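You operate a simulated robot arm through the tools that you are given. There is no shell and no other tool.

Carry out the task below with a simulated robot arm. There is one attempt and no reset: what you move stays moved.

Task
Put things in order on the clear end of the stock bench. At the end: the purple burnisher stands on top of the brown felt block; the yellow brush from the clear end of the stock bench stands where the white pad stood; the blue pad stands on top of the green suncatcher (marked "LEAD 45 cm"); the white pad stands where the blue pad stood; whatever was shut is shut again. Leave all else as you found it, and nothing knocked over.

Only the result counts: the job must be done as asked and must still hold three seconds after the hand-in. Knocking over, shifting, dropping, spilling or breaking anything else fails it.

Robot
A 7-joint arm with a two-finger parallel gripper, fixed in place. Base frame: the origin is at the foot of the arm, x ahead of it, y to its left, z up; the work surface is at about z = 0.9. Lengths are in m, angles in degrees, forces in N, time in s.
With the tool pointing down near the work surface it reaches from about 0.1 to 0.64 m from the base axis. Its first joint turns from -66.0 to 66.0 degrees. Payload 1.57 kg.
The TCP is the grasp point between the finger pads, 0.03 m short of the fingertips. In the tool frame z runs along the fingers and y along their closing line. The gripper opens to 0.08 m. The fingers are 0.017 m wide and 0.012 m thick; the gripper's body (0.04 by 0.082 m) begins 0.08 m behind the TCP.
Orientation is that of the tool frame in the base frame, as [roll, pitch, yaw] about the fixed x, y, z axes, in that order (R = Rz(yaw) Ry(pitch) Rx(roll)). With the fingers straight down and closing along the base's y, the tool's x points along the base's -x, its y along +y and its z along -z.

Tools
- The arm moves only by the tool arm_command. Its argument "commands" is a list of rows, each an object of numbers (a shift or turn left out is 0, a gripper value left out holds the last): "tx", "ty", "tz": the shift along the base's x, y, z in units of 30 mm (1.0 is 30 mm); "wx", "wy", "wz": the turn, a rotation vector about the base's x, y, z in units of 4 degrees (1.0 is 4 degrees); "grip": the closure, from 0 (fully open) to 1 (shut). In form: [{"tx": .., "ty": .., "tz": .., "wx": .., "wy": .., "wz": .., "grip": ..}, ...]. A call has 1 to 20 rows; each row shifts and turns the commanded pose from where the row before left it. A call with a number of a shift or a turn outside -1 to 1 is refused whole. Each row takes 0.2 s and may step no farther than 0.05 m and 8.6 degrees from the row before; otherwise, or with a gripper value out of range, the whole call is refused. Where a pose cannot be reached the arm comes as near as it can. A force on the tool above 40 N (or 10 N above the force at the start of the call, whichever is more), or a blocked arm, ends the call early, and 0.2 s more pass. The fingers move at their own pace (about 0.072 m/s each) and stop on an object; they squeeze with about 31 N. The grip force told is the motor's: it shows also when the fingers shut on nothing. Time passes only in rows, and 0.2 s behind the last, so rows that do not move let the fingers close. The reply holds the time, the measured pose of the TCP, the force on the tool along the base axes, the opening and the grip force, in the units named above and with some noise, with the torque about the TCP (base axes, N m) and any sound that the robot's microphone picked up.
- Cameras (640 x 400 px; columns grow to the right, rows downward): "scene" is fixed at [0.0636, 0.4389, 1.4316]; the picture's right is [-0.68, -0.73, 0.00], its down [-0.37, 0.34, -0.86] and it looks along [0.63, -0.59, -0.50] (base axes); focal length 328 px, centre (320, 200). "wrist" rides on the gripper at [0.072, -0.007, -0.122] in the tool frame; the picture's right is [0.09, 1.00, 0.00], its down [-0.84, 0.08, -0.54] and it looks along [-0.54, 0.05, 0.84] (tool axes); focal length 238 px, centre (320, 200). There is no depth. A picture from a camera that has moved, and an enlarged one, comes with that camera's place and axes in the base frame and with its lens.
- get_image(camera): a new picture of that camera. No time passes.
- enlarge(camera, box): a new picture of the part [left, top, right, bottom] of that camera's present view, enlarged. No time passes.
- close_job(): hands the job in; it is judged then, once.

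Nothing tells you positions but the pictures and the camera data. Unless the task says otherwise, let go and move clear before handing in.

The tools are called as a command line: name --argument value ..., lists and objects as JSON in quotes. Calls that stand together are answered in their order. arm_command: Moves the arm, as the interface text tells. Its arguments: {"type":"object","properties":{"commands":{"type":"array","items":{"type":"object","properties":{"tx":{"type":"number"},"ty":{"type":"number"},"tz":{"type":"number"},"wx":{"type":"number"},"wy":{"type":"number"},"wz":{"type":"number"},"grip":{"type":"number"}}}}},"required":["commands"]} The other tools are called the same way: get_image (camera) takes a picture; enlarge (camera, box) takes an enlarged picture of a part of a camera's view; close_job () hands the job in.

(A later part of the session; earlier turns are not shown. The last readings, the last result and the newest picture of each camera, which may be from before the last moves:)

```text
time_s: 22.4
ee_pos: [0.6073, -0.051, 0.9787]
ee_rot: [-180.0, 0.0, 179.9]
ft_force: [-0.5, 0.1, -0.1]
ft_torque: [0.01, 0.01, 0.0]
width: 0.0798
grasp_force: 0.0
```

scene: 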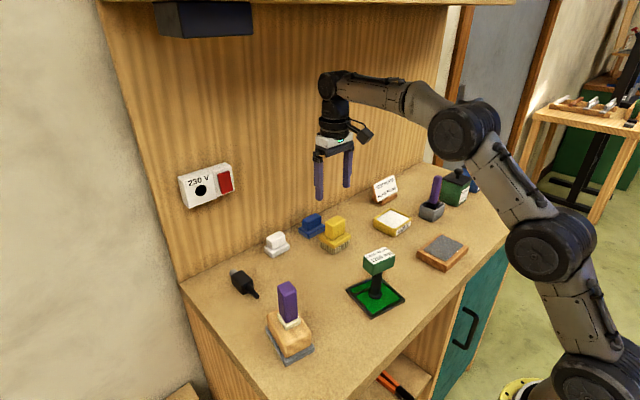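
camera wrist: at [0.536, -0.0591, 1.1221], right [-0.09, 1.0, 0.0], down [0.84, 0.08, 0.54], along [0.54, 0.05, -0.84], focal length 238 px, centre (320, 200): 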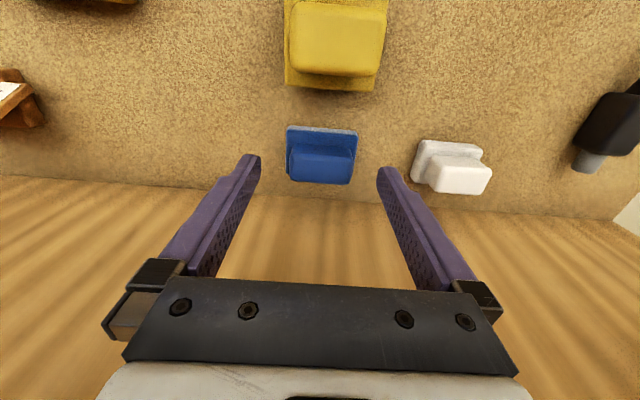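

The command was clamped, so I'll step forward at this lower height.

arm_command --commands '[{"tx": 0.3, "ty": 0.02}, {"tx": 0.29}, {"tz": 0}]'

get_image --camera "wrist"

enlarge --camera "scene" --box '[260, 170, 380, 260]'

```text
time_s: 23.2
ee_pos: [0.625, -0.0512, 0.9806]
ee_rot: [180.0, 0.1, 179.9]
ft_force: [0.3, 0.9, -0.3]
ft_torque: [0.02, 0.0, 0.0]
width: 0.0797
grasp_force: 0.1
```

```text
taken
camera wrist: at [0.5536, -0.0583, 1.1019], right [-0.09, 1.0, 0.0], down [0.84, 0.08, 0.54], along [0.54, 0.05, -0.84], focal length 238 px, centre (320, 200)
```

wrist: 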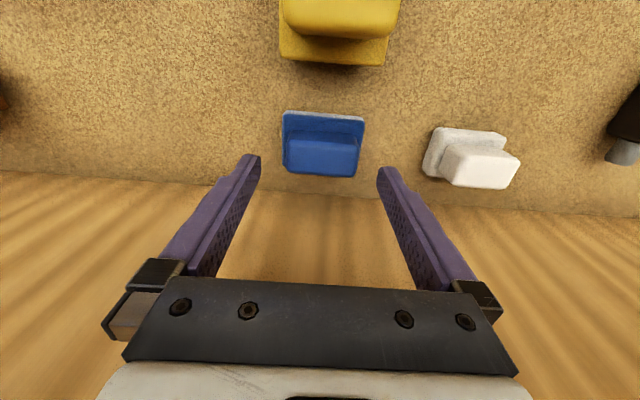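

```text
4.44 times, centred on (320, 215) of scene
camera zoom: at [0.0636, 0.4389, 1.4316], right [-0.68, -0.73, 0.0], down [-0.37, 0.34, -0.86], along [0.63, -0.59, -0.5], focal length 1459 px, centre (320, 133)
```

zoom: 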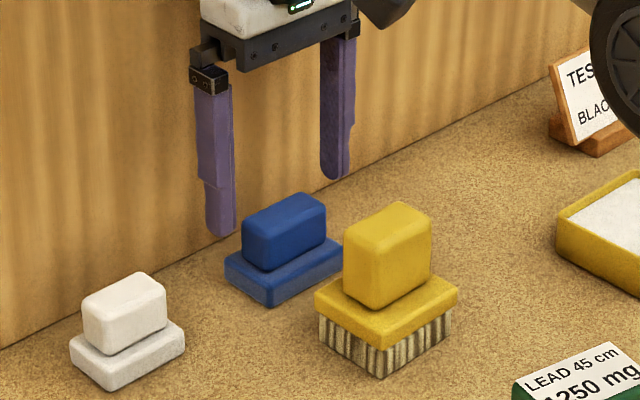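

In the wrist view the handle is centred in column 320 between the fingers. I'll descend so the fingertips end just above the pad's base slab.

arm_command --commands '[{"tz": -0.6}, {"tz": -0.4}, {"tz": -0.12}, {"tz": 0}]'

get_image --camera "wrist"

enlarge --camera "scene" --box '[280, 190, 360, 250]'

```text
time_s: 24.2
ee_pos: [0.6244, -0.0501, 0.9464]
ee_rot: [180.0, 0.0, 179.7]
ft_force: [0.5, -0.9, 0.2]
ft_torque: [-0.03, 0.02, -0.02]
width: 0.0799
grasp_force: 0.0
```

```text
taken
camera wrist: at [0.5534, -0.058, 1.0683], right [-0.09, 1.0, 0.0], down [0.84, 0.08, 0.54], along [0.54, 0.05, -0.84], focal length 238 px, centre (320, 200)
```

wrist: 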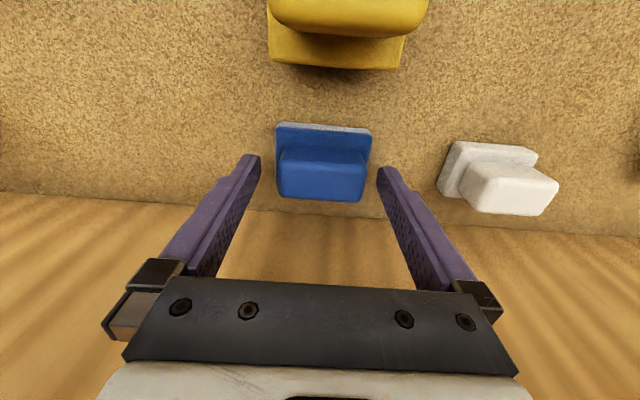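

```text
6.67 times, centred on (320, 220) of scene
camera zoom: at [0.0636, 0.4389, 1.4316], right [-0.68, -0.73, 0.0], down [-0.37, 0.34, -0.86], along [0.63, -0.59, -0.5], focal length 2189 px, centre (320, 67)
```

zoom: 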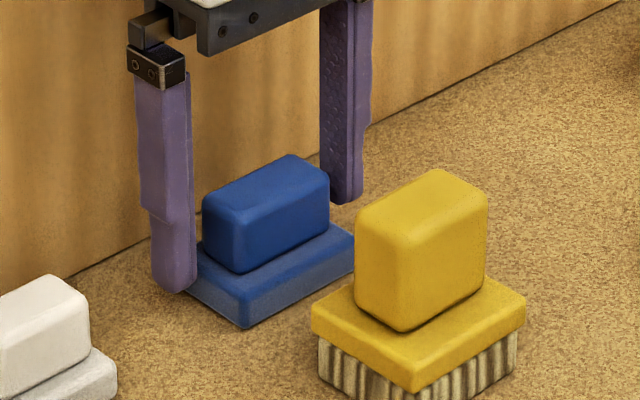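

The fingers straddle the handle just above the slab. I'll close on it.

arm_command --commands '[{"grip": 0.25}, {"grip": 0.35}, {"grip": 1}, {"grip": 1}, {"grip": 1}]'

enlarge --camera "scene" --box '[280, 190, 360, 250]'

get_image --camera "wrist"

```text
time_s: 25.4
ee_pos: [0.6246, -0.0505, 0.9464]
ee_rot: [-179.9, 0.0, 179.9]
ft_force: [0.8, -0.1, -0.3]
ft_torque: [0.07, 0.0, 0.03]
width: 0.0639
grasp_force: 30.9
```

```text
6.67 times, centred on (320, 220) of scene
camera zoom: at [0.0636, 0.4389, 1.4316], right [-0.68, -0.73, 0.0], down [-0.37, 0.34, -0.86], along [0.63, -0.59, -0.5], focal length 2189 px, centre (320, 67)
```

zoom: 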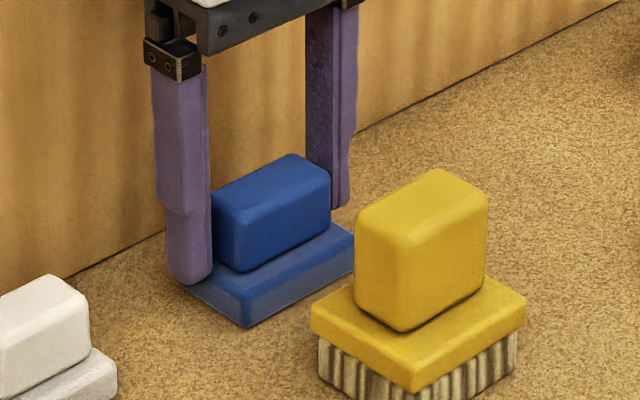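

```text
taken
camera wrist: at [0.5534, -0.058, 1.0684], right [-0.09, 1.0, 0.0], down [0.84, 0.08, 0.54], along [0.54, 0.05, -0.84], focal length 238 px, centre (320, 200)
```

wrist: 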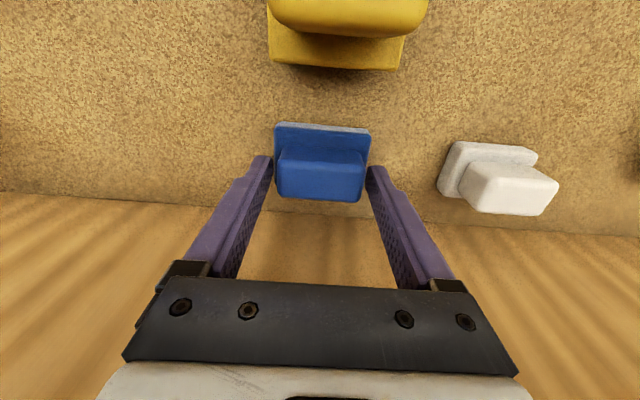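

The fingers closed at 64 mm, so the tips caught the slab's upper edge rather than the handle. I'll open, rise 5 mm, and close on the handle instead.

arm_command --commands '[{"grip": 0.1}, {"grip": 0.05}, {"grip": 0.05, "tz": 0.17}, {"grip": 0.05}, {"grip": 0.3}, {"grip": 1}, {"grip": 1}, {"grip": 1}, {"grip": 1}]'

enlarge --camera "scene" --box '[280, 190, 360, 250]'

get_image --camera "wrist"

```text
time_s: 27.4
ee_pos: [0.6249, -0.0499, 0.9515]
ee_rot: [179.9, 0.1, 180.0]
ft_force: [1.0, -0.3, -0.2]
ft_torque: [0.0, 0.02, -0.02]
width: 0.0511
grasp_force: 30.8
```

```text
6.67 times, centred on (320, 220) of scene
camera zoom: at [0.0636, 0.4389, 1.4316], right [-0.68, -0.73, 0.0], down [-0.37, 0.34, -0.86], along [0.63, -0.59, -0.5], focal length 2189 px, centre (320, 67)
```

zoom: 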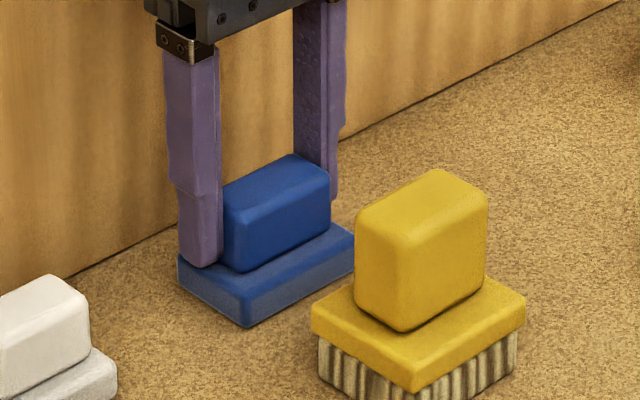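

```text
taken
camera wrist: at [0.5537, -0.058, 1.0734], right [-0.09, 1.0, 0.0], down [0.84, 0.08, 0.54], along [0.54, 0.05, -0.84], focal length 238 px, centre (320, 200)
```

wrist: 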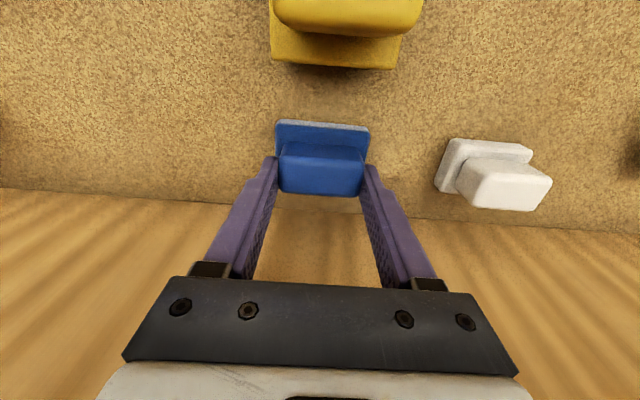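

The handle is held at 51 mm, with the TCP at (0.625, -0.050), which marks the blue pad's spot. I'll lift it, backing toward the robot as I rise to stay within reach and clear of the brush.

arm_command --commands '[{"tz": 0.3}, {"tz": 0.7}, {"tx": -0.3, "tz": 0.6}, {"tx": -0.3, "tz": 0.8}, {"tx": -0.15, "tz": 0.8}, {"tx": -0.3, "tz": 0.8}, {"tz": 0}]'

enlarge --camera "scene" --box '[250, 150, 390, 260]'

get_image --camera "wrist"

```text
time_s: 29.0
ee_pos: [0.5924, -0.0512, 1.0715]
ee_rot: [-179.9, 0.0, 179.8]
ft_force: [-0.2, 0.8, -0.2]
ft_torque: [0.0, 0.01, 0.02]
width: 0.0508
grasp_force: 30.9
```

```text
3.64 times, centred on (320, 205) of scene
camera zoom: at [0.0636, 0.4389, 1.4316], right [-0.68, -0.73, 0.0], down [-0.37, 0.34, -0.86], along [0.63, -0.59, -0.5], focal length 1194 px, centre (320, 182)
```

zoom: 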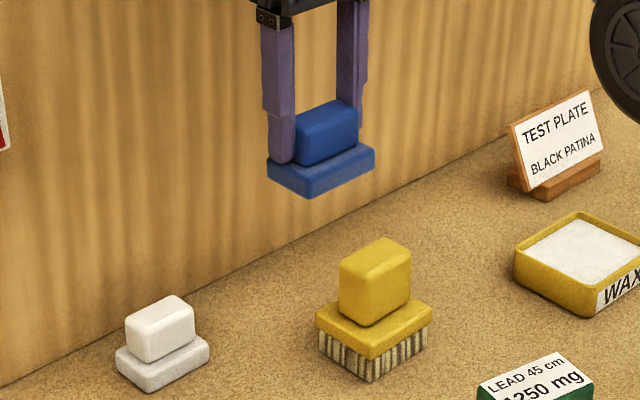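

```text
taken
camera wrist: at [0.5222, -0.0587, 1.1934], right [-0.09, 1.0, 0.0], down [0.84, 0.08, 0.54], along [0.54, 0.05, -0.84], focal length 238 px, centre (320, 200)
```

wrist: 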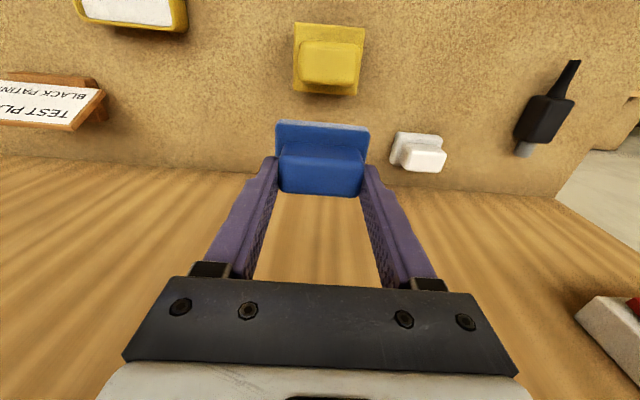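

The blue pad is held level. I'll carry it to just in front of the suncatcher at a safe height and measure the suncatcher's top.

arm_command --commands '[{"tx": -0.4, "tz": 0.8}, {"tx": -0.76, "ty": 0.25, "tz": 0.8}, {"tx": -0.8, "ty": 0.25, "tz": 0.7}, {"tx": -0.8, "ty": 0.25}, {"tx": -0.8, "ty": 0.25}, {"tx": -0.8, "ty": 0.25}, {"tx": -0.8, "ty": 0.25}, {"tx": -0.8, "ty": 0.4}, {"tx": -0.2, "ty": 0.4}, {"tz": 0}]'

get_image --camera "wrist"

enlarge --camera "wrist" --box '[240, 20, 400, 180]'

get_image --camera "scene"

```text
time_s: 31.2
ee_pos: [0.4087, 0.0172, 1.1392]
ee_rot: [-179.9, 0.0, 179.8]
ft_force: [-0.2, 0.2, -0.5]
ft_torque: [-0.01, 0.02, 0.01]
width: 0.051
grasp_force: 31.0
```

```text
taken
camera wrist: at [0.3372, 0.0107, 1.2619], right [-0.09, 1.0, 0.0], down [0.84, 0.08, 0.54], along [0.54, 0.05, -0.84], focal length 238 px, centre (320, 200)
```

wrist: 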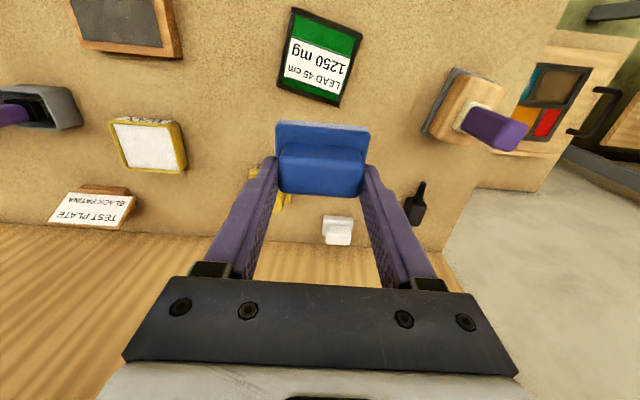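

```text
2.50 times, centred on (320, 100) of wrist
camera zoom: at [0.3372, 0.0107, 1.2619], right [-0.09, 1.0, 0.0], down [0.84, 0.08, 0.54], along [0.54, 0.05, -0.84], focal length 596 px, centre (320, 450)
```

zoom: 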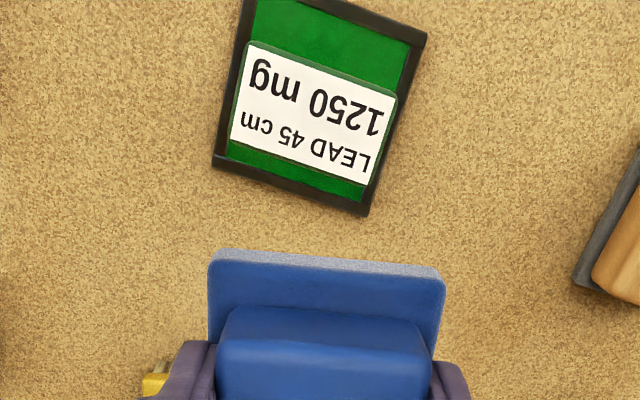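

```text
taken
```

scene: 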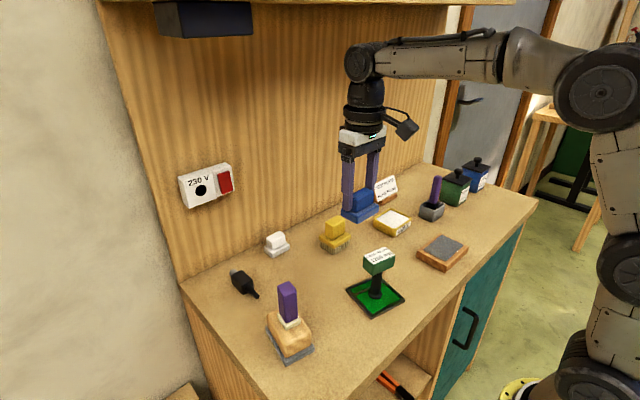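

The suncatcher's top face is centred at about (0.355, 0.0085), roughly 56 × 31 mm, yawed -12°. I'll bring the pad over it, turn to match, and lower part way.

arm_command --commands '[{"tx": -0.59, "ty": -0.097, "wz": -1}, {"tx": -0.59, "ty": -0.097, "wz": -1}, {"tx": -0.59, "ty": -0.097, "wz": -1}, {"tz": 0}, {"tz": -0.8}, {"tz": -0.8}, {"tz": 0}]'

get_image --camera "wrist"

enlarge --camera "wrist" --box '[240, 60, 400, 220]'

enlarge --camera "scene" --box '[320, 210, 440, 320]'

```text
time_s: 32.8
ee_pos: [0.3554, 0.008, 1.0928]
ee_rot: [180.0, 0.1, 167.8]
ft_force: [0.2, -0.4, -1.0]
ft_torque: [-0.03, 0.02, -0.04]
width: 0.0511
grasp_force: 31.3
```

```text
taken
camera wrist: at [0.2842, 0.0166, 1.2138], right [0.12, 0.99, 0.0], down [0.83, -0.1, 0.54], along [0.54, -0.06, -0.84], focal length 238 px, centre (320, 200)
```

wrist: 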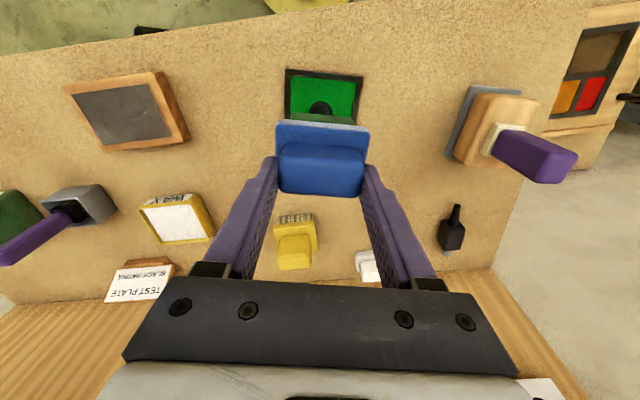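

```text
2.50 times, centred on (320, 140) of wrist
camera zoom: at [0.2842, 0.0166, 1.2138], right [0.12, 0.99, 0.0], down [0.83, -0.1, 0.54], along [0.54, -0.06, -0.84], focal length 596 px, centre (320, 350)
```

zoom: 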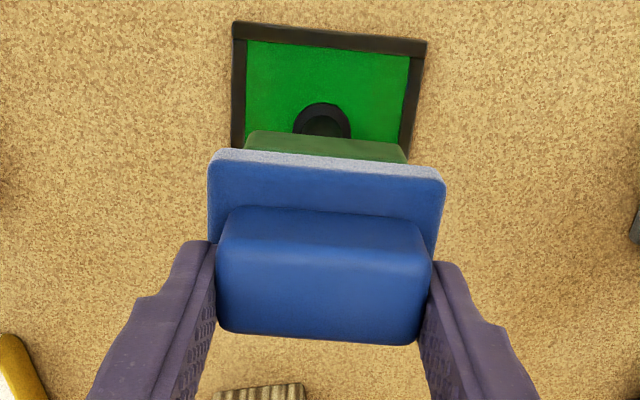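

```text
3.64 times, centred on (380, 265) of scene
camera zoom: at [0.0636, 0.4389, 1.4316], right [-0.68, -0.73, 0.0], down [-0.37, 0.34, -0.86], along [0.63, -0.59, -0.5], focal length 1194 px, centre (102, -36)
```

zoom: 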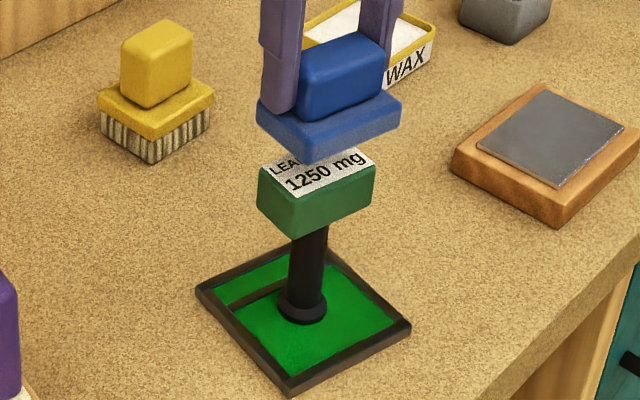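

The pad is parallel to the label and nearly centred. I'll check it once more at high zoom before the final descent.

enlarge --camera "scene" --box '[350, 220, 420, 280]'

arm_command --commands '[{"tx": 0.06, "tz": -0.3}, {"tz": -0.2}, {"tz": 0}]'

enlarge --camera "scene" --box '[350, 220, 420, 280]'

```text
6.67 times, centred on (385, 250) of scene
camera zoom: at [0.0636, 0.4389, 1.4316], right [-0.68, -0.73, 0.0], down [-0.37, 0.34, -0.86], along [0.63, -0.59, -0.5], focal length 2189 px, centre (-113, -133)
```

zoom: 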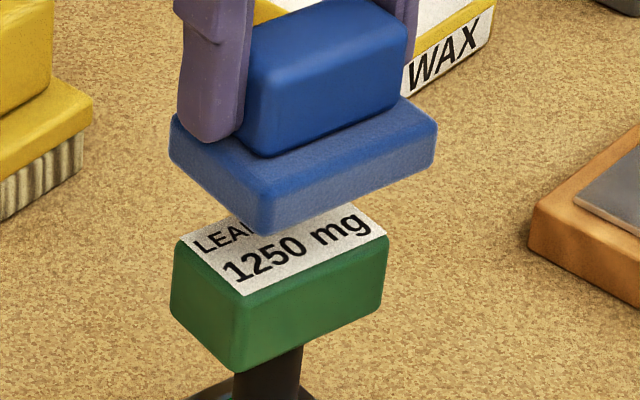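

```text
time_s: 33.6
ee_pos: [0.3573, 0.0093, 1.077]
ee_rot: [180.0, 0.0, 167.9]
ft_force: [0.1, 0.5, -1.1]
ft_torque: [0.0, 0.01, -0.03]
width: 0.051
grasp_force: 31.1
```

```text
6.67 times, centred on (385, 250) of scene
camera zoom: at [0.0636, 0.4389, 1.4316], right [-0.68, -0.73, 0.0], down [-0.37, 0.34, -0.86], along [0.63, -0.59, -0.5], focal length 2189 px, centre (-113, -133)
```

zoom: 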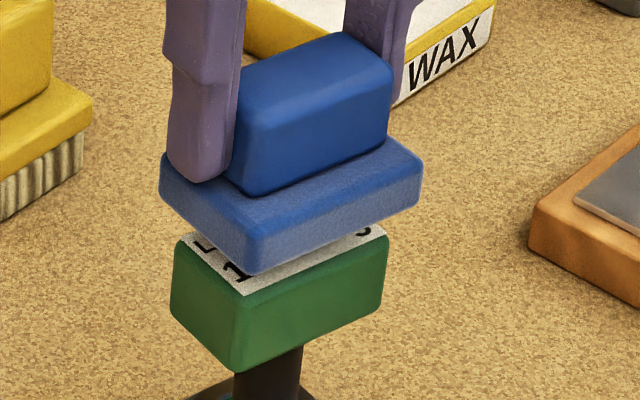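

Projected down, the pad lands centred on the label to within about 2 mm. I'll continue down slowly.

arm_command --commands '[{"tz": -0.2}, {"tz": -0.1}, {"tz": 0}]'

arm_command --commands '[{"tz": -0.05}, {"tz": 0}]'

```text
time_s: 34.4
ee_pos: [0.3566, 0.0086, 1.07]
ee_rot: [-180.0, -0.1, 167.9]
ft_force: [0.7, -0.7, -0.7]
ft_torque: [0.02, 0.02, -0.01]
width: 0.0511
grasp_force: 31.0
```

```text
time_s: 35.0
ee_pos: [0.3579, 0.0089, 1.0662]
ee_rot: [-179.9, 0.0, 167.9]
ft_force: [0.8, 0.3, -0.2]
ft_torque: [0.02, -0.02, 0.0]
width: 0.0509
grasp_force: 31.2
```

No contact yet at z = 1.066. I'll go down in 1 mm steps, reading the force each time.

arm_command --commands '[{"tz": -0.04}, {"tz": 0}]'

enlarge --camera "scene" --box '[350, 220, 420, 280]'

```text
time_s: 35.6
ee_pos: [0.3573, 0.01, 1.0646]
ee_rot: [179.9, 0.0, 167.9]
ft_force: [-0.6, 0.3, 0.3]
ft_torque: [-0.01, -0.02, 0.0]
width: 0.0511
grasp_force: 30.7
```

```text
6.67 times, centred on (385, 250) of scene
camera zoom: at [0.0636, 0.4389, 1.4316], right [-0.68, -0.73, 0.0], down [-0.37, 0.34, -0.86], along [0.63, -0.59, -0.5], focal length 2189 px, centre (-113, -133)
```

zoom: 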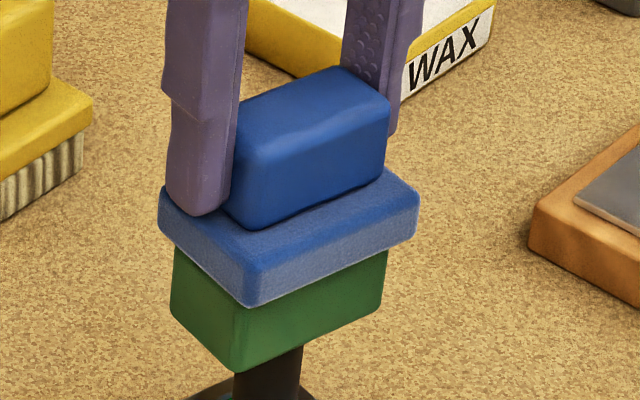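

arm_command --commands '[{"tz": -0.04}, {"tz": 0}]'

arm_command --commands '[{"tz": -0.04}, {"tz": 0}]'

```text
time_s: 36.2
ee_pos: [0.3581, 0.0092, 1.065]
ee_rot: [-180.0, 0.0, 167.9]
ft_force: [-0.4, -0.3, 2.7]
ft_torque: [-0.01, 0.03, 0.01]
width: 0.0511
grasp_force: 31.4
```

```text
time_s: 36.8
ee_pos: [0.3571, 0.0092, 1.0644]
ee_rot: [-180.0, 0.2, 167.9]
ft_force: [-3.5, -0.5, 14.4]
ft_torque: [-0.04, 0.32, 0.0]
width: 0.0508
grasp_force: 31.2
```

The pad has made contact. I'll ease up about 1 mm so it rests lightly, then release.

arm_command --commands '[{"tz": 0.035}, {"tz": 0}]'

```text
time_s: 37.4
ee_pos: [0.3572, 0.0099, 1.0639]
ee_rot: [180.0, 0.1, 167.9]
ft_force: [0.1, -1.8, 9.7]
ft_torque: [-0.08, 0.06, 0.0]
width: 0.0511
grasp_force: 31.0
```

arm_command --commands '[{"tz": 0.025}, {"tz": 0}]'

```text
time_s: 38.0
ee_pos: [0.3577, 0.0096, 1.0633]
ee_rot: [-180.0, -0.1, 167.9]
ft_force: [0.9, -0.5, 2.7]
ft_torque: [-0.01, -0.13, -0.02]
width: 0.0512
grasp_force: 30.7
```

The residual force is only about 3 N. I'll open the fingers gradually.

arm_command --commands '[{"grip": 0.33}, {"grip": 0.28}, {"grip": 0.2}, {"grip": 0.1}, {"grip": 0.05}]'

enlarge --camera "scene" --box '[330, 210, 430, 320]'

get_image --camera "wrist"

```text
time_s: 39.2
ee_pos: [0.3563, 0.0088, 1.0647]
ee_rot: [180.0, 0.0, 167.9]
ft_force: [0.1, 0.1, 0.1]
ft_torque: [-0.03, -0.01, 0.03]
width: 0.0759
grasp_force: 0.1
```

```text
3.64 times, centred on (380, 265) of scene
camera zoom: at [0.0636, 0.4389, 1.4316], right [-0.68, -0.73, 0.0], down [-0.37, 0.34, -0.86], along [0.63, -0.59, -0.5], focal length 1194 px, centre (102, -36)
```

zoom: 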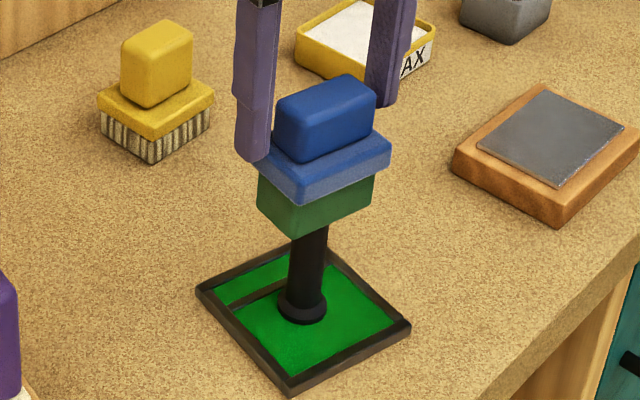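

```text
taken
camera wrist: at [0.2862, 0.0169, 1.1867], right [0.12, 0.99, 0.0], down [0.83, -0.1, 0.54], along [0.54, -0.06, -0.84], focal length 238 px, centre (320, 200)
```

wrist: 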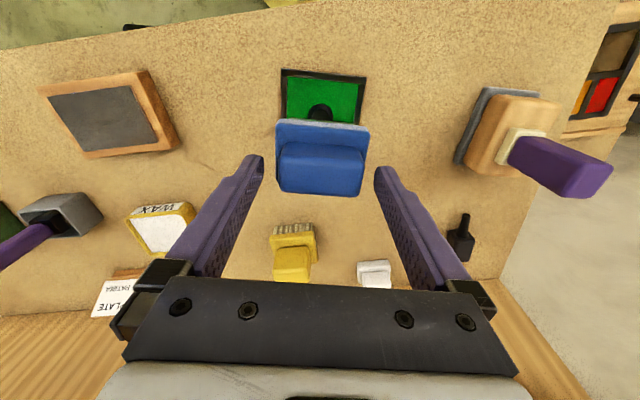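

The blue pad rests stably on the suncatcher. I'll rise clear and move toward the white pad for a close look.

arm_command --commands '[{"tz": 0.5, "grip": 0}, {"tz": 1}, {"tz": 1}, {"tz": 0.5}, {"tx": 0.8, "ty": 0.25, "wz": 0.38}, {"tx": 0.8, "ty": 0.25, "wz": 0.38}, {"tx": 0.8, "ty": 0.25, "wz": 0.38}, {"tx": 0.8, "ty": 0.25, "wz": 0.38}, {"tx": 0.8, "ty": 0.25, "wz": 0.38}, {"tx": 0.8, "ty": 0.25, "wz": 0.38, "tz": -0.6}, {"tx": 0.8, "ty": 0.25, "wz": 0.38, "tz": -0.8}, {"tx": 0.8, "ty": 0.25, "wz": 0.38, "tz": -0.8}, {"tz": -0.5}, {"tz": 0}]'

get_image --camera "wrist"

enlarge --camera "wrist" --box '[260, 100, 380, 250]'

get_image --camera "scene"

```text
time_s: 42.2
ee_pos: [0.5491, 0.0701, 1.0716]
ee_rot: [-180.0, 0.0, -179.9]
ft_force: [-0.2, 0.5, 0.7]
ft_torque: [0.03, 0.0, -0.02]
width: 0.0801
grasp_force: 0.1
```

```text
taken
camera wrist: at [0.4778, 0.0619, 1.1954], right [-0.09, 1.0, 0.0], down [0.84, 0.08, 0.54], along [0.54, 0.05, -0.84], focal length 238 px, centre (320, 200)
```

wrist: 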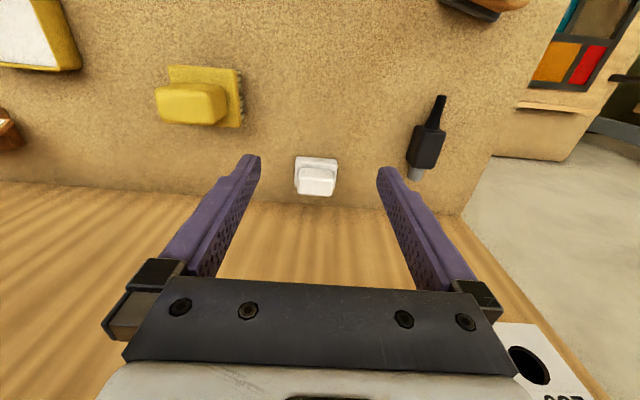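

```text
2.67 times, centred on (320, 175) of wrist
camera zoom: at [0.4778, 0.0619, 1.1954], right [-0.09, 1.0, 0.0], down [0.84, 0.08, 0.54], along [0.54, 0.05, -0.84], focal length 636 px, centre (320, 267)
```

zoom: 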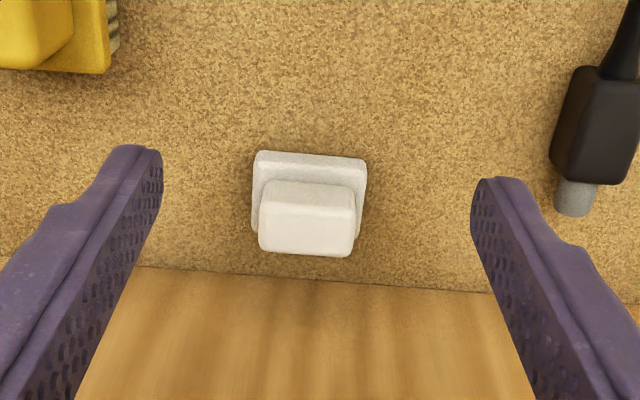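

```text
taken
```

scene: 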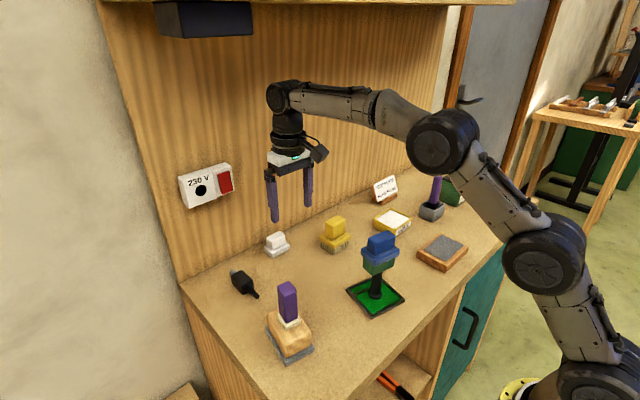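

The white pad is at about (0.626, 0.069). I'll zoom further in to judge its yaw.

enlarge --camera "wrist" --box '[285, 145, 349, 209]'

enlarge --camera "scene" --box '[252, 222, 302, 266]'

```text
6.25 times, centred on (317, 177) of wrist
camera zoom: at [0.4778, 0.0619, 1.1954], right [-0.09, 1.0, 0.0], down [0.84, 0.08, 0.54], along [0.54, 0.05, -0.84], focal length 1490 px, centre (339, 344)
```

zoom: 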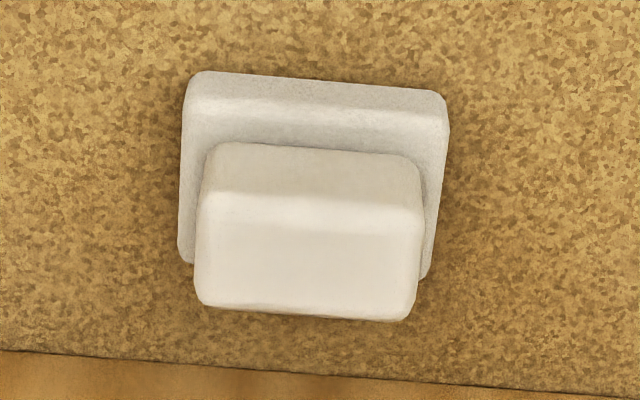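

```text
9.09 times, centred on (277, 244) of scene
camera zoom: at [0.0636, 0.4389, 1.4316], right [-0.68, -0.73, 0.0], down [-0.37, 0.34, -0.86], along [0.63, -0.59, -0.5], focal length 2985 px, centre (711, -200)
```

zoom: 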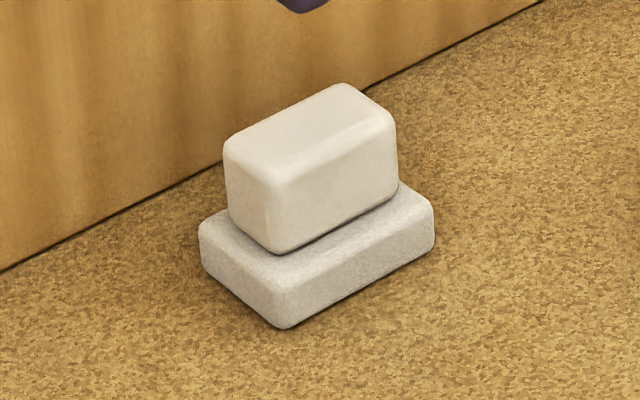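

The white pad is square to the base axes, centred at about (0.6225, 0.0695), with its handle around 43 mm wide. I'll lower in front of it and then move over it.

arm_command --commands '[{"tz": -0.9}, {"tz": -0.9}, {"tz": -0.9}, {"tz": -0.25}, {"tx": 0.8}, {"tx": 0.8}, {"tx": 0.8}, {"tx": 0.02}, {"tz": 0}]'

get_image --camera "wrist"

enlarge --camera "scene" --box '[230, 190, 320, 270]'

```text
time_s: 44.2
ee_pos: [0.6208, 0.0699, 0.9856]
ee_rot: [179.9, 0.0, -179.9]
ft_force: [-0.7, 0.0, 0.2]
ft_torque: [-0.02, -0.02, 0.0]
width: 0.08
grasp_force: 0.1
```

```text
taken
camera wrist: at [0.5503, 0.0616, 1.1073], right [-0.09, 1.0, 0.0], down [0.84, 0.08, 0.54], along [0.54, 0.05, -0.84], focal length 238 px, centre (320, 200)
```

wrist: 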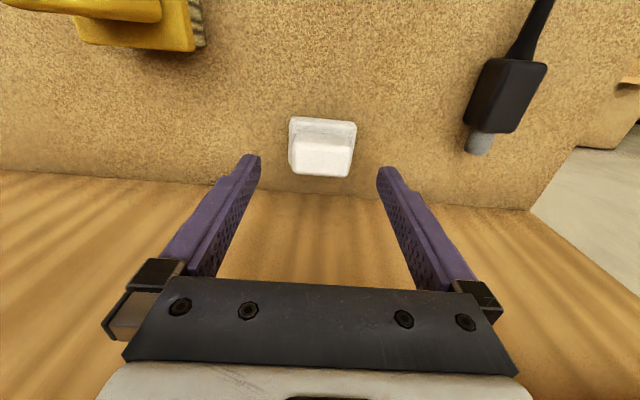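

```text
5.00 times, centred on (275, 230) of scene
camera zoom: at [0.0636, 0.4389, 1.4316], right [-0.68, -0.73, 0.0], down [-0.37, 0.34, -0.86], along [0.63, -0.59, -0.5], focal length 1642 px, centre (545, 50)
```

zoom: 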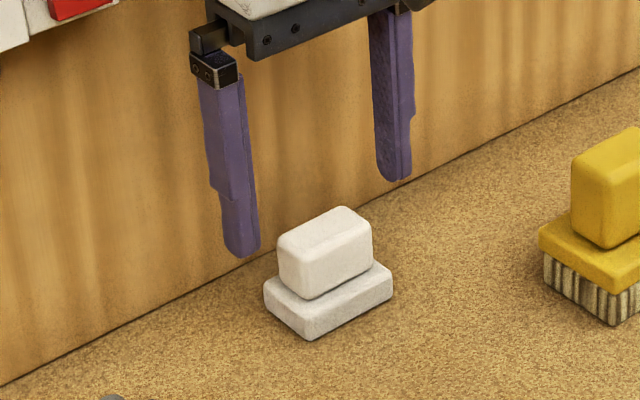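

The alignment looks good. I'll descend to the handle and close.

arm_command --commands '[{"tx": 0.04, "tz": -0.6}, {"tz": -0.4}, {"tz": -0.14}, {"tz": 0}, {"grip": 0.3}, {"grip": 0.45}, {"grip": 1}, {"grip": 1}, {"grip": 1}, {"grip": 1}]'

get_image --camera "wrist"

enlarge --camera "scene" --box '[230, 190, 320, 270]'

```text
time_s: 46.4
ee_pos: [0.6228, 0.0698, 0.9513]
ee_rot: [180.0, 0.0, -180.0]
ft_force: [-0.5, 0.2, 1.0]
ft_torque: [0.03, 0.02, 0.04]
width: 0.0431
grasp_force: 31.0
```

```text
taken
camera wrist: at [0.5513, 0.062, 1.0729], right [-0.09, 1.0, 0.0], down [0.84, 0.08, 0.54], along [0.54, 0.05, -0.84], focal length 238 px, centre (320, 200)
```

wrist: 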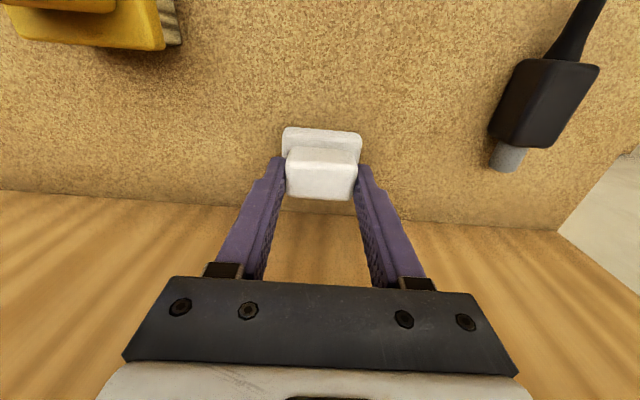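

```text
5.00 times, centred on (275, 230) of scene
camera zoom: at [0.0636, 0.4389, 1.4316], right [-0.68, -0.73, 0.0], down [-0.37, 0.34, -0.86], along [0.63, -0.59, -0.5], focal length 1642 px, centre (545, 50)
```

zoom: 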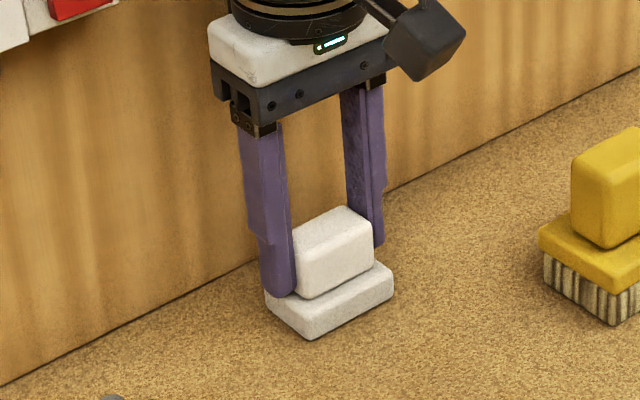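

The white pad is held at 43 mm, and its spot is recorded as TCP (0.6228, 0.0698). I'll lift it a little, slide sideways to the blue pad's old spot, and lower to near contact.

arm_command --commands '[{"tz": 0.3}, {"tz": 0.6}, {"ty": -0.8}, {"ty": -1}, {"ty": -1}, {"ty": -0.8}, {"ty": -0.4}, {"tz": 0}]'

get_image --camera "wrist"

enlarge --camera "scene" --box '[260, 180, 360, 260]'

```text
time_s: 48.2
ee_pos: [0.6231, -0.0506, 0.9777]
ee_rot: [-180.0, 0.0, -179.9]
ft_force: [0.7, -0.1, -0.7]
ft_torque: [0.01, 0.0, 0.02]
width: 0.043
grasp_force: 30.8
```

```text
taken
camera wrist: at [0.5516, -0.0583, 1.0999], right [-0.09, 1.0, 0.0], down [0.84, 0.08, 0.54], along [0.54, 0.05, -0.84], focal length 238 px, centre (320, 200)
```

wrist: 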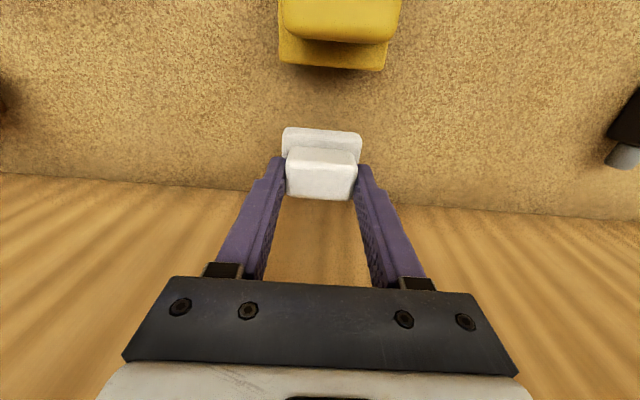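

```text
5.00 times, centred on (310, 220) of scene
camera zoom: at [0.0636, 0.4389, 1.4316], right [-0.68, -0.73, 0.0], down [-0.37, 0.34, -0.86], along [0.63, -0.59, -0.5], focal length 1642 px, centre (370, 100)
```

zoom: 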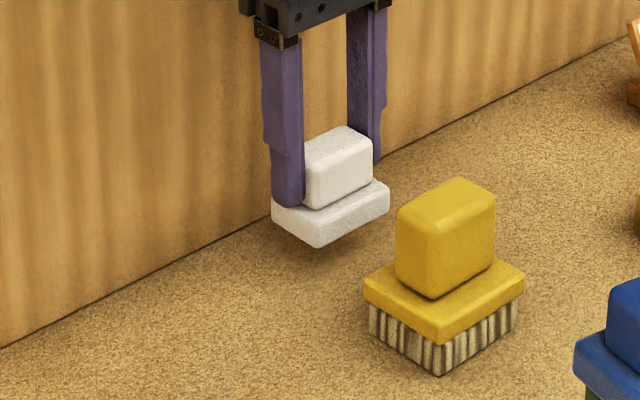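

I'm over the blue pad's old spot with the pad level. I'll lower it and watch for contact.

arm_command --commands '[{"tx": -0.03, "tz": -0.5}, {"tz": -0.28}, {"tz": 0}]'

arm_command --commands '[{"tz": -0.05}, {"tz": 0}]'

arm_command --commands '[{"tz": -0.035}, {"tz": 0}]'

```text
time_s: 49.0
ee_pos: [0.622, -0.0503, 0.9539]
ee_rot: [179.9, 0.1, 180.0]
ft_force: [-0.8, 0.6, -1.3]
ft_torque: [0.0, -0.02, -0.05]
width: 0.0432
grasp_force: 31.1
```

```text
time_s: 49.6
ee_pos: [0.6229, -0.0505, 0.9535]
ee_rot: [180.0, 0.0, 180.0]
ft_force: [-0.4, 0.4, 0.3]
ft_torque: [-0.01, -0.03, 0.0]
width: 0.0428
grasp_force: 31.3
```

```text
time_s: 50.2
ee_pos: [0.6219, -0.0498, 0.9507]
ee_rot: [180.0, 0.0, 179.9]
ft_force: [-0.4, 0.2, -0.1]
ft_torque: [-0.01, 0.04, 0.03]
width: 0.0431
grasp_force: 31.2
```

arm_command --commands '[{"tz": -0.035}, {"tz": 0}]'

enlarge --camera "scene" --box '[280, 190, 360, 250]'

```text
time_s: 50.8
ee_pos: [0.6211, -0.0506, 0.9505]
ee_rot: [180.0, 0.0, -180.0]
ft_force: [0.4, 0.1, -0.7]
ft_torque: [-0.01, -0.02, -0.02]
width: 0.043
grasp_force: 30.8
```

```text
6.67 times, centred on (320, 220) of scene
camera zoom: at [0.0636, 0.4389, 1.4316], right [-0.68, -0.73, 0.0], down [-0.37, 0.34, -0.86], along [0.63, -0.59, -0.5], focal length 2189 px, centre (320, 67)
```

zoom: 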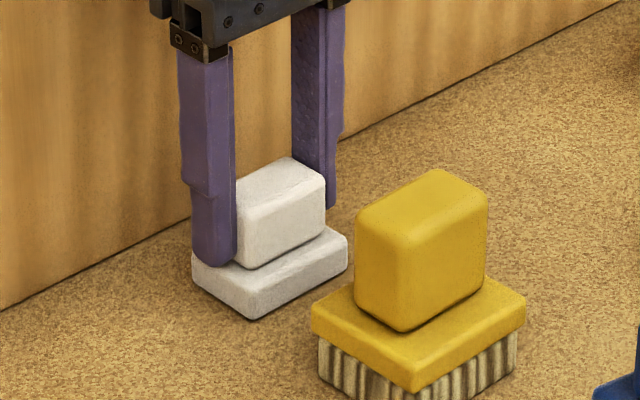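

The white pad matches the footprint the blue pad had in the same zoomed view. I'll go down another millimetre to find contact.

arm_command --commands '[{"tz": -0.035}, {"tz": 0}]'

```text
time_s: 51.4
ee_pos: [0.6227, -0.0506, 0.9511]
ee_rot: [179.9, 0.0, 179.9]
ft_force: [-1.6, -0.9, 3.9]
ft_torque: [-0.04, 0.18, 0.05]
width: 0.0432
grasp_force: 31.1
```

Light contact at about 4 N. I'll release now.

arm_command --commands '[{"grip": 0.43}, {"grip": 0.38}, {"grip": 0.3}, {"grip": 0.15}, {"grip": 0.05}, {"grip": 0}]'

enlarge --camera "scene" --box '[280, 190, 360, 250]'

get_image --camera "wrist"

```text
time_s: 52.8
ee_pos: [0.6222, -0.0497, 0.9502]
ee_rot: [-179.9, -0.1, -179.9]
ft_force: [-0.2, -0.4, 0.4]
ft_torque: [-0.01, -0.02, -0.02]
width: 0.0799
grasp_force: 0.0
```

```text
6.67 times, centred on (320, 220) of scene
camera zoom: at [0.0636, 0.4389, 1.4316], right [-0.68, -0.73, 0.0], down [-0.37, 0.34, -0.86], along [0.63, -0.59, -0.5], focal length 2189 px, centre (320, 67)
```

zoom: 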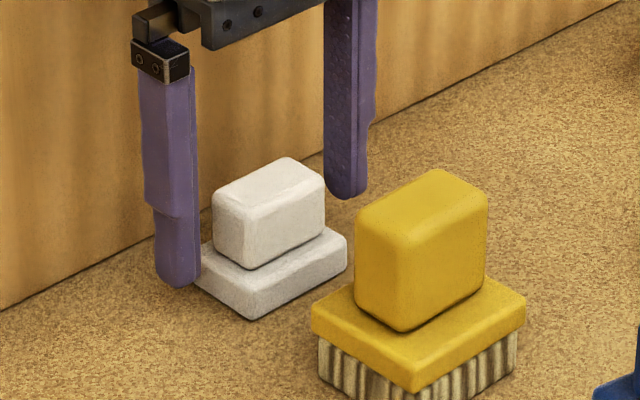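

```text
taken
camera wrist: at [0.5509, -0.0582, 1.072], right [-0.09, 1.0, 0.0], down [0.84, 0.08, 0.54], along [0.54, 0.05, -0.84], focal length 238 px, centre (320, 200)
```

wrist: 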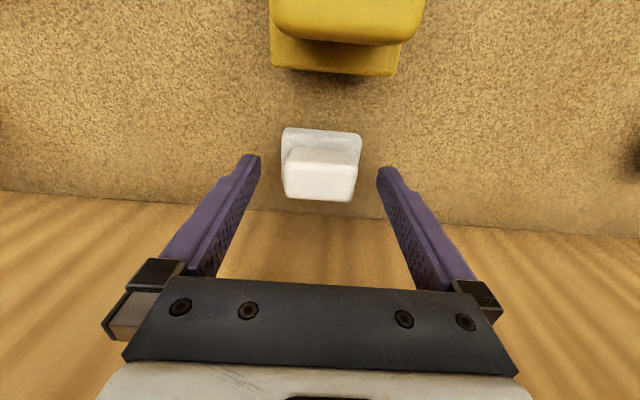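

The white pad stands in place. I'll rise and back off to view the yellow brush.

arm_command --commands '[{"tz": 0.5}, {"tz": 0.7}, {"tx": -0.4, "tz": 0.6}, {"tx": -0.3, "tz": 0.8}, {"tx": -0.15, "tz": 0.8}, {"tx": -0.5, "tz": 0.8}, {"tx": -0.8, "tz": 0.4}, {"tx": -0.8}, {"tx": -0.8}, {"tx": -0.8}, {"tx": -0.8}, {"tz": 0}]'

get_image --camera "wrist"

enlarge --camera "wrist" --box '[260, 100, 380, 250]'

enlarge --camera "scene" --box '[300, 205, 370, 265]'

```text
time_s: 55.4
ee_pos: [0.4623, -0.0509, 1.0867]
ee_rot: [180.0, 0.0, 180.0]
ft_force: [0.4, 0.1, -0.1]
ft_torque: [0.02, 0.02, -0.04]
width: 0.0798
grasp_force: 0.1
```

```text
taken
camera wrist: at [0.3903, -0.0583, 1.2098], right [-0.09, 1.0, 0.0], down [0.84, 0.08, 0.54], along [0.54, 0.05, -0.84], focal length 238 px, centre (320, 200)
```

wrist: 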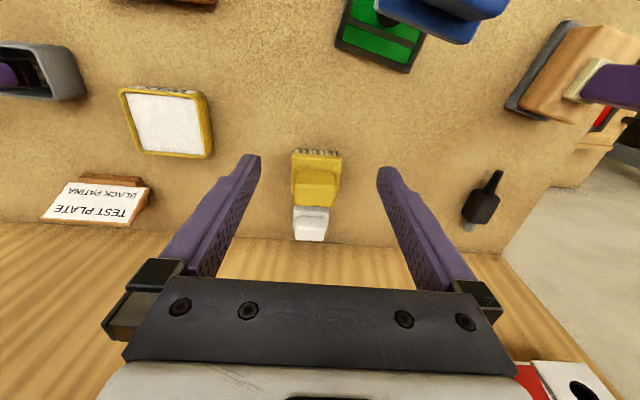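

```text
2.67 times, centred on (320, 175) of wrist
camera zoom: at [0.3903, -0.0583, 1.2098], right [-0.09, 1.0, 0.0], down [0.84, 0.08, 0.54], along [0.54, 0.05, -0.84], focal length 636 px, centre (320, 267)
```

zoom: 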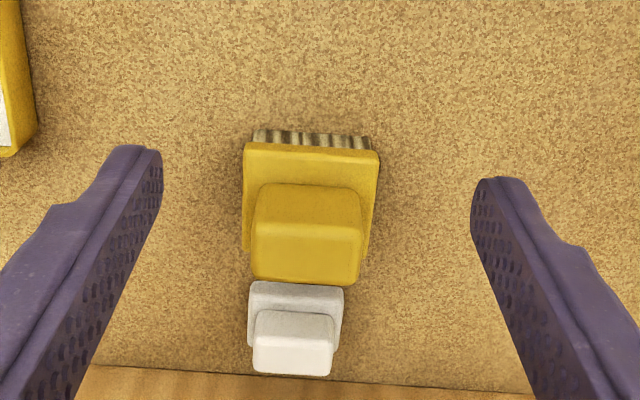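

```text
6.67 times, centred on (335, 235) of scene
camera zoom: at [0.0636, 0.4389, 1.4316], right [-0.68, -0.73, 0.0], down [-0.37, 0.34, -0.86], along [0.63, -0.59, -0.5], focal length 2189 px, centre (220, -33)
```

zoom: 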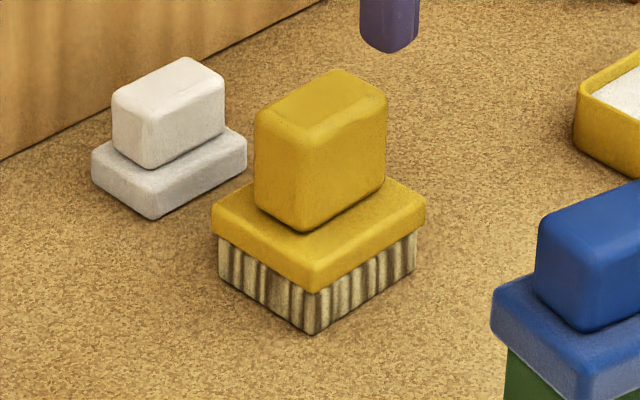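

The yellow brush is at about (0.536, -0.050), square to the axes, with a handle roughly 48 mm wide and its top near z = 0.97. I'll move above it.

arm_command --commands '[{"tx": 0.82, "tz": 0}, {"tx": 0.82, "tz": -0.6}, {"tx": 0.82, "tz": -0.8}, {"tz": -0.6}, {"tz": 0}]'

get_image --camera "wrist"

enlarge --camera "wrist" --box '[240, 60, 400, 220]'

enlarge --camera "scene" --box '[290, 175, 390, 265]'

```text
time_s: 56.6
ee_pos: [0.5368, -0.051, 1.0272]
ee_rot: [-180.0, 0.0, -180.0]
ft_force: [-0.3, -0.3, 0.9]
ft_torque: [0.01, 0.0, 0.0]
width: 0.0798
grasp_force: 0.0
```

```text
taken
camera wrist: at [0.4653, -0.0585, 1.1496], right [-0.09, 1.0, 0.0], down [0.84, 0.08, 0.54], along [0.54, 0.05, -0.84], focal length 238 px, centre (320, 200)
```

wrist: 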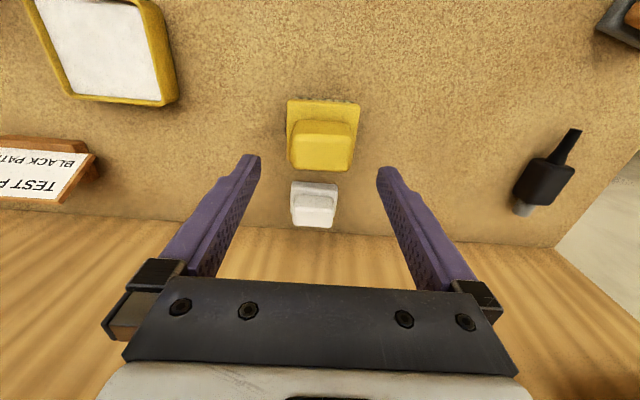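

```text
2.50 times, centred on (320, 140) of wrist
camera zoom: at [0.4653, -0.0585, 1.1496], right [-0.09, 1.0, 0.0], down [0.84, 0.08, 0.54], along [0.54, 0.05, -0.84], focal length 596 px, centre (320, 350)
```

zoom: 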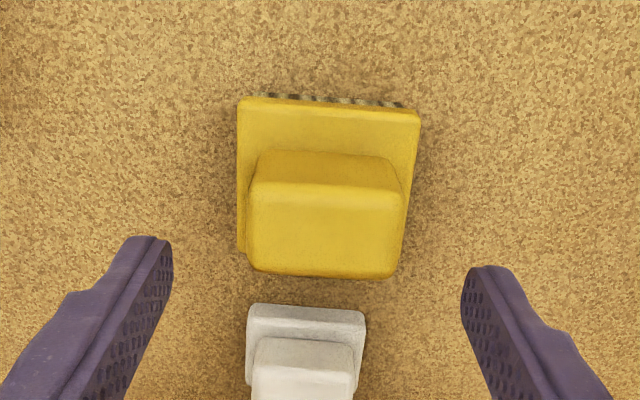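

```text
4.44 times, centred on (340, 220) of scene
camera zoom: at [0.0636, 0.4389, 1.4316], right [-0.68, -0.73, 0.0], down [-0.37, 0.34, -0.86], along [0.63, -0.59, -0.5], focal length 1459 px, centre (231, 111)
```

zoom: 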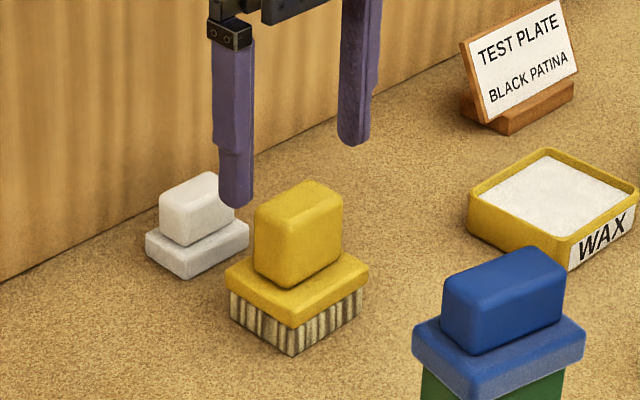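

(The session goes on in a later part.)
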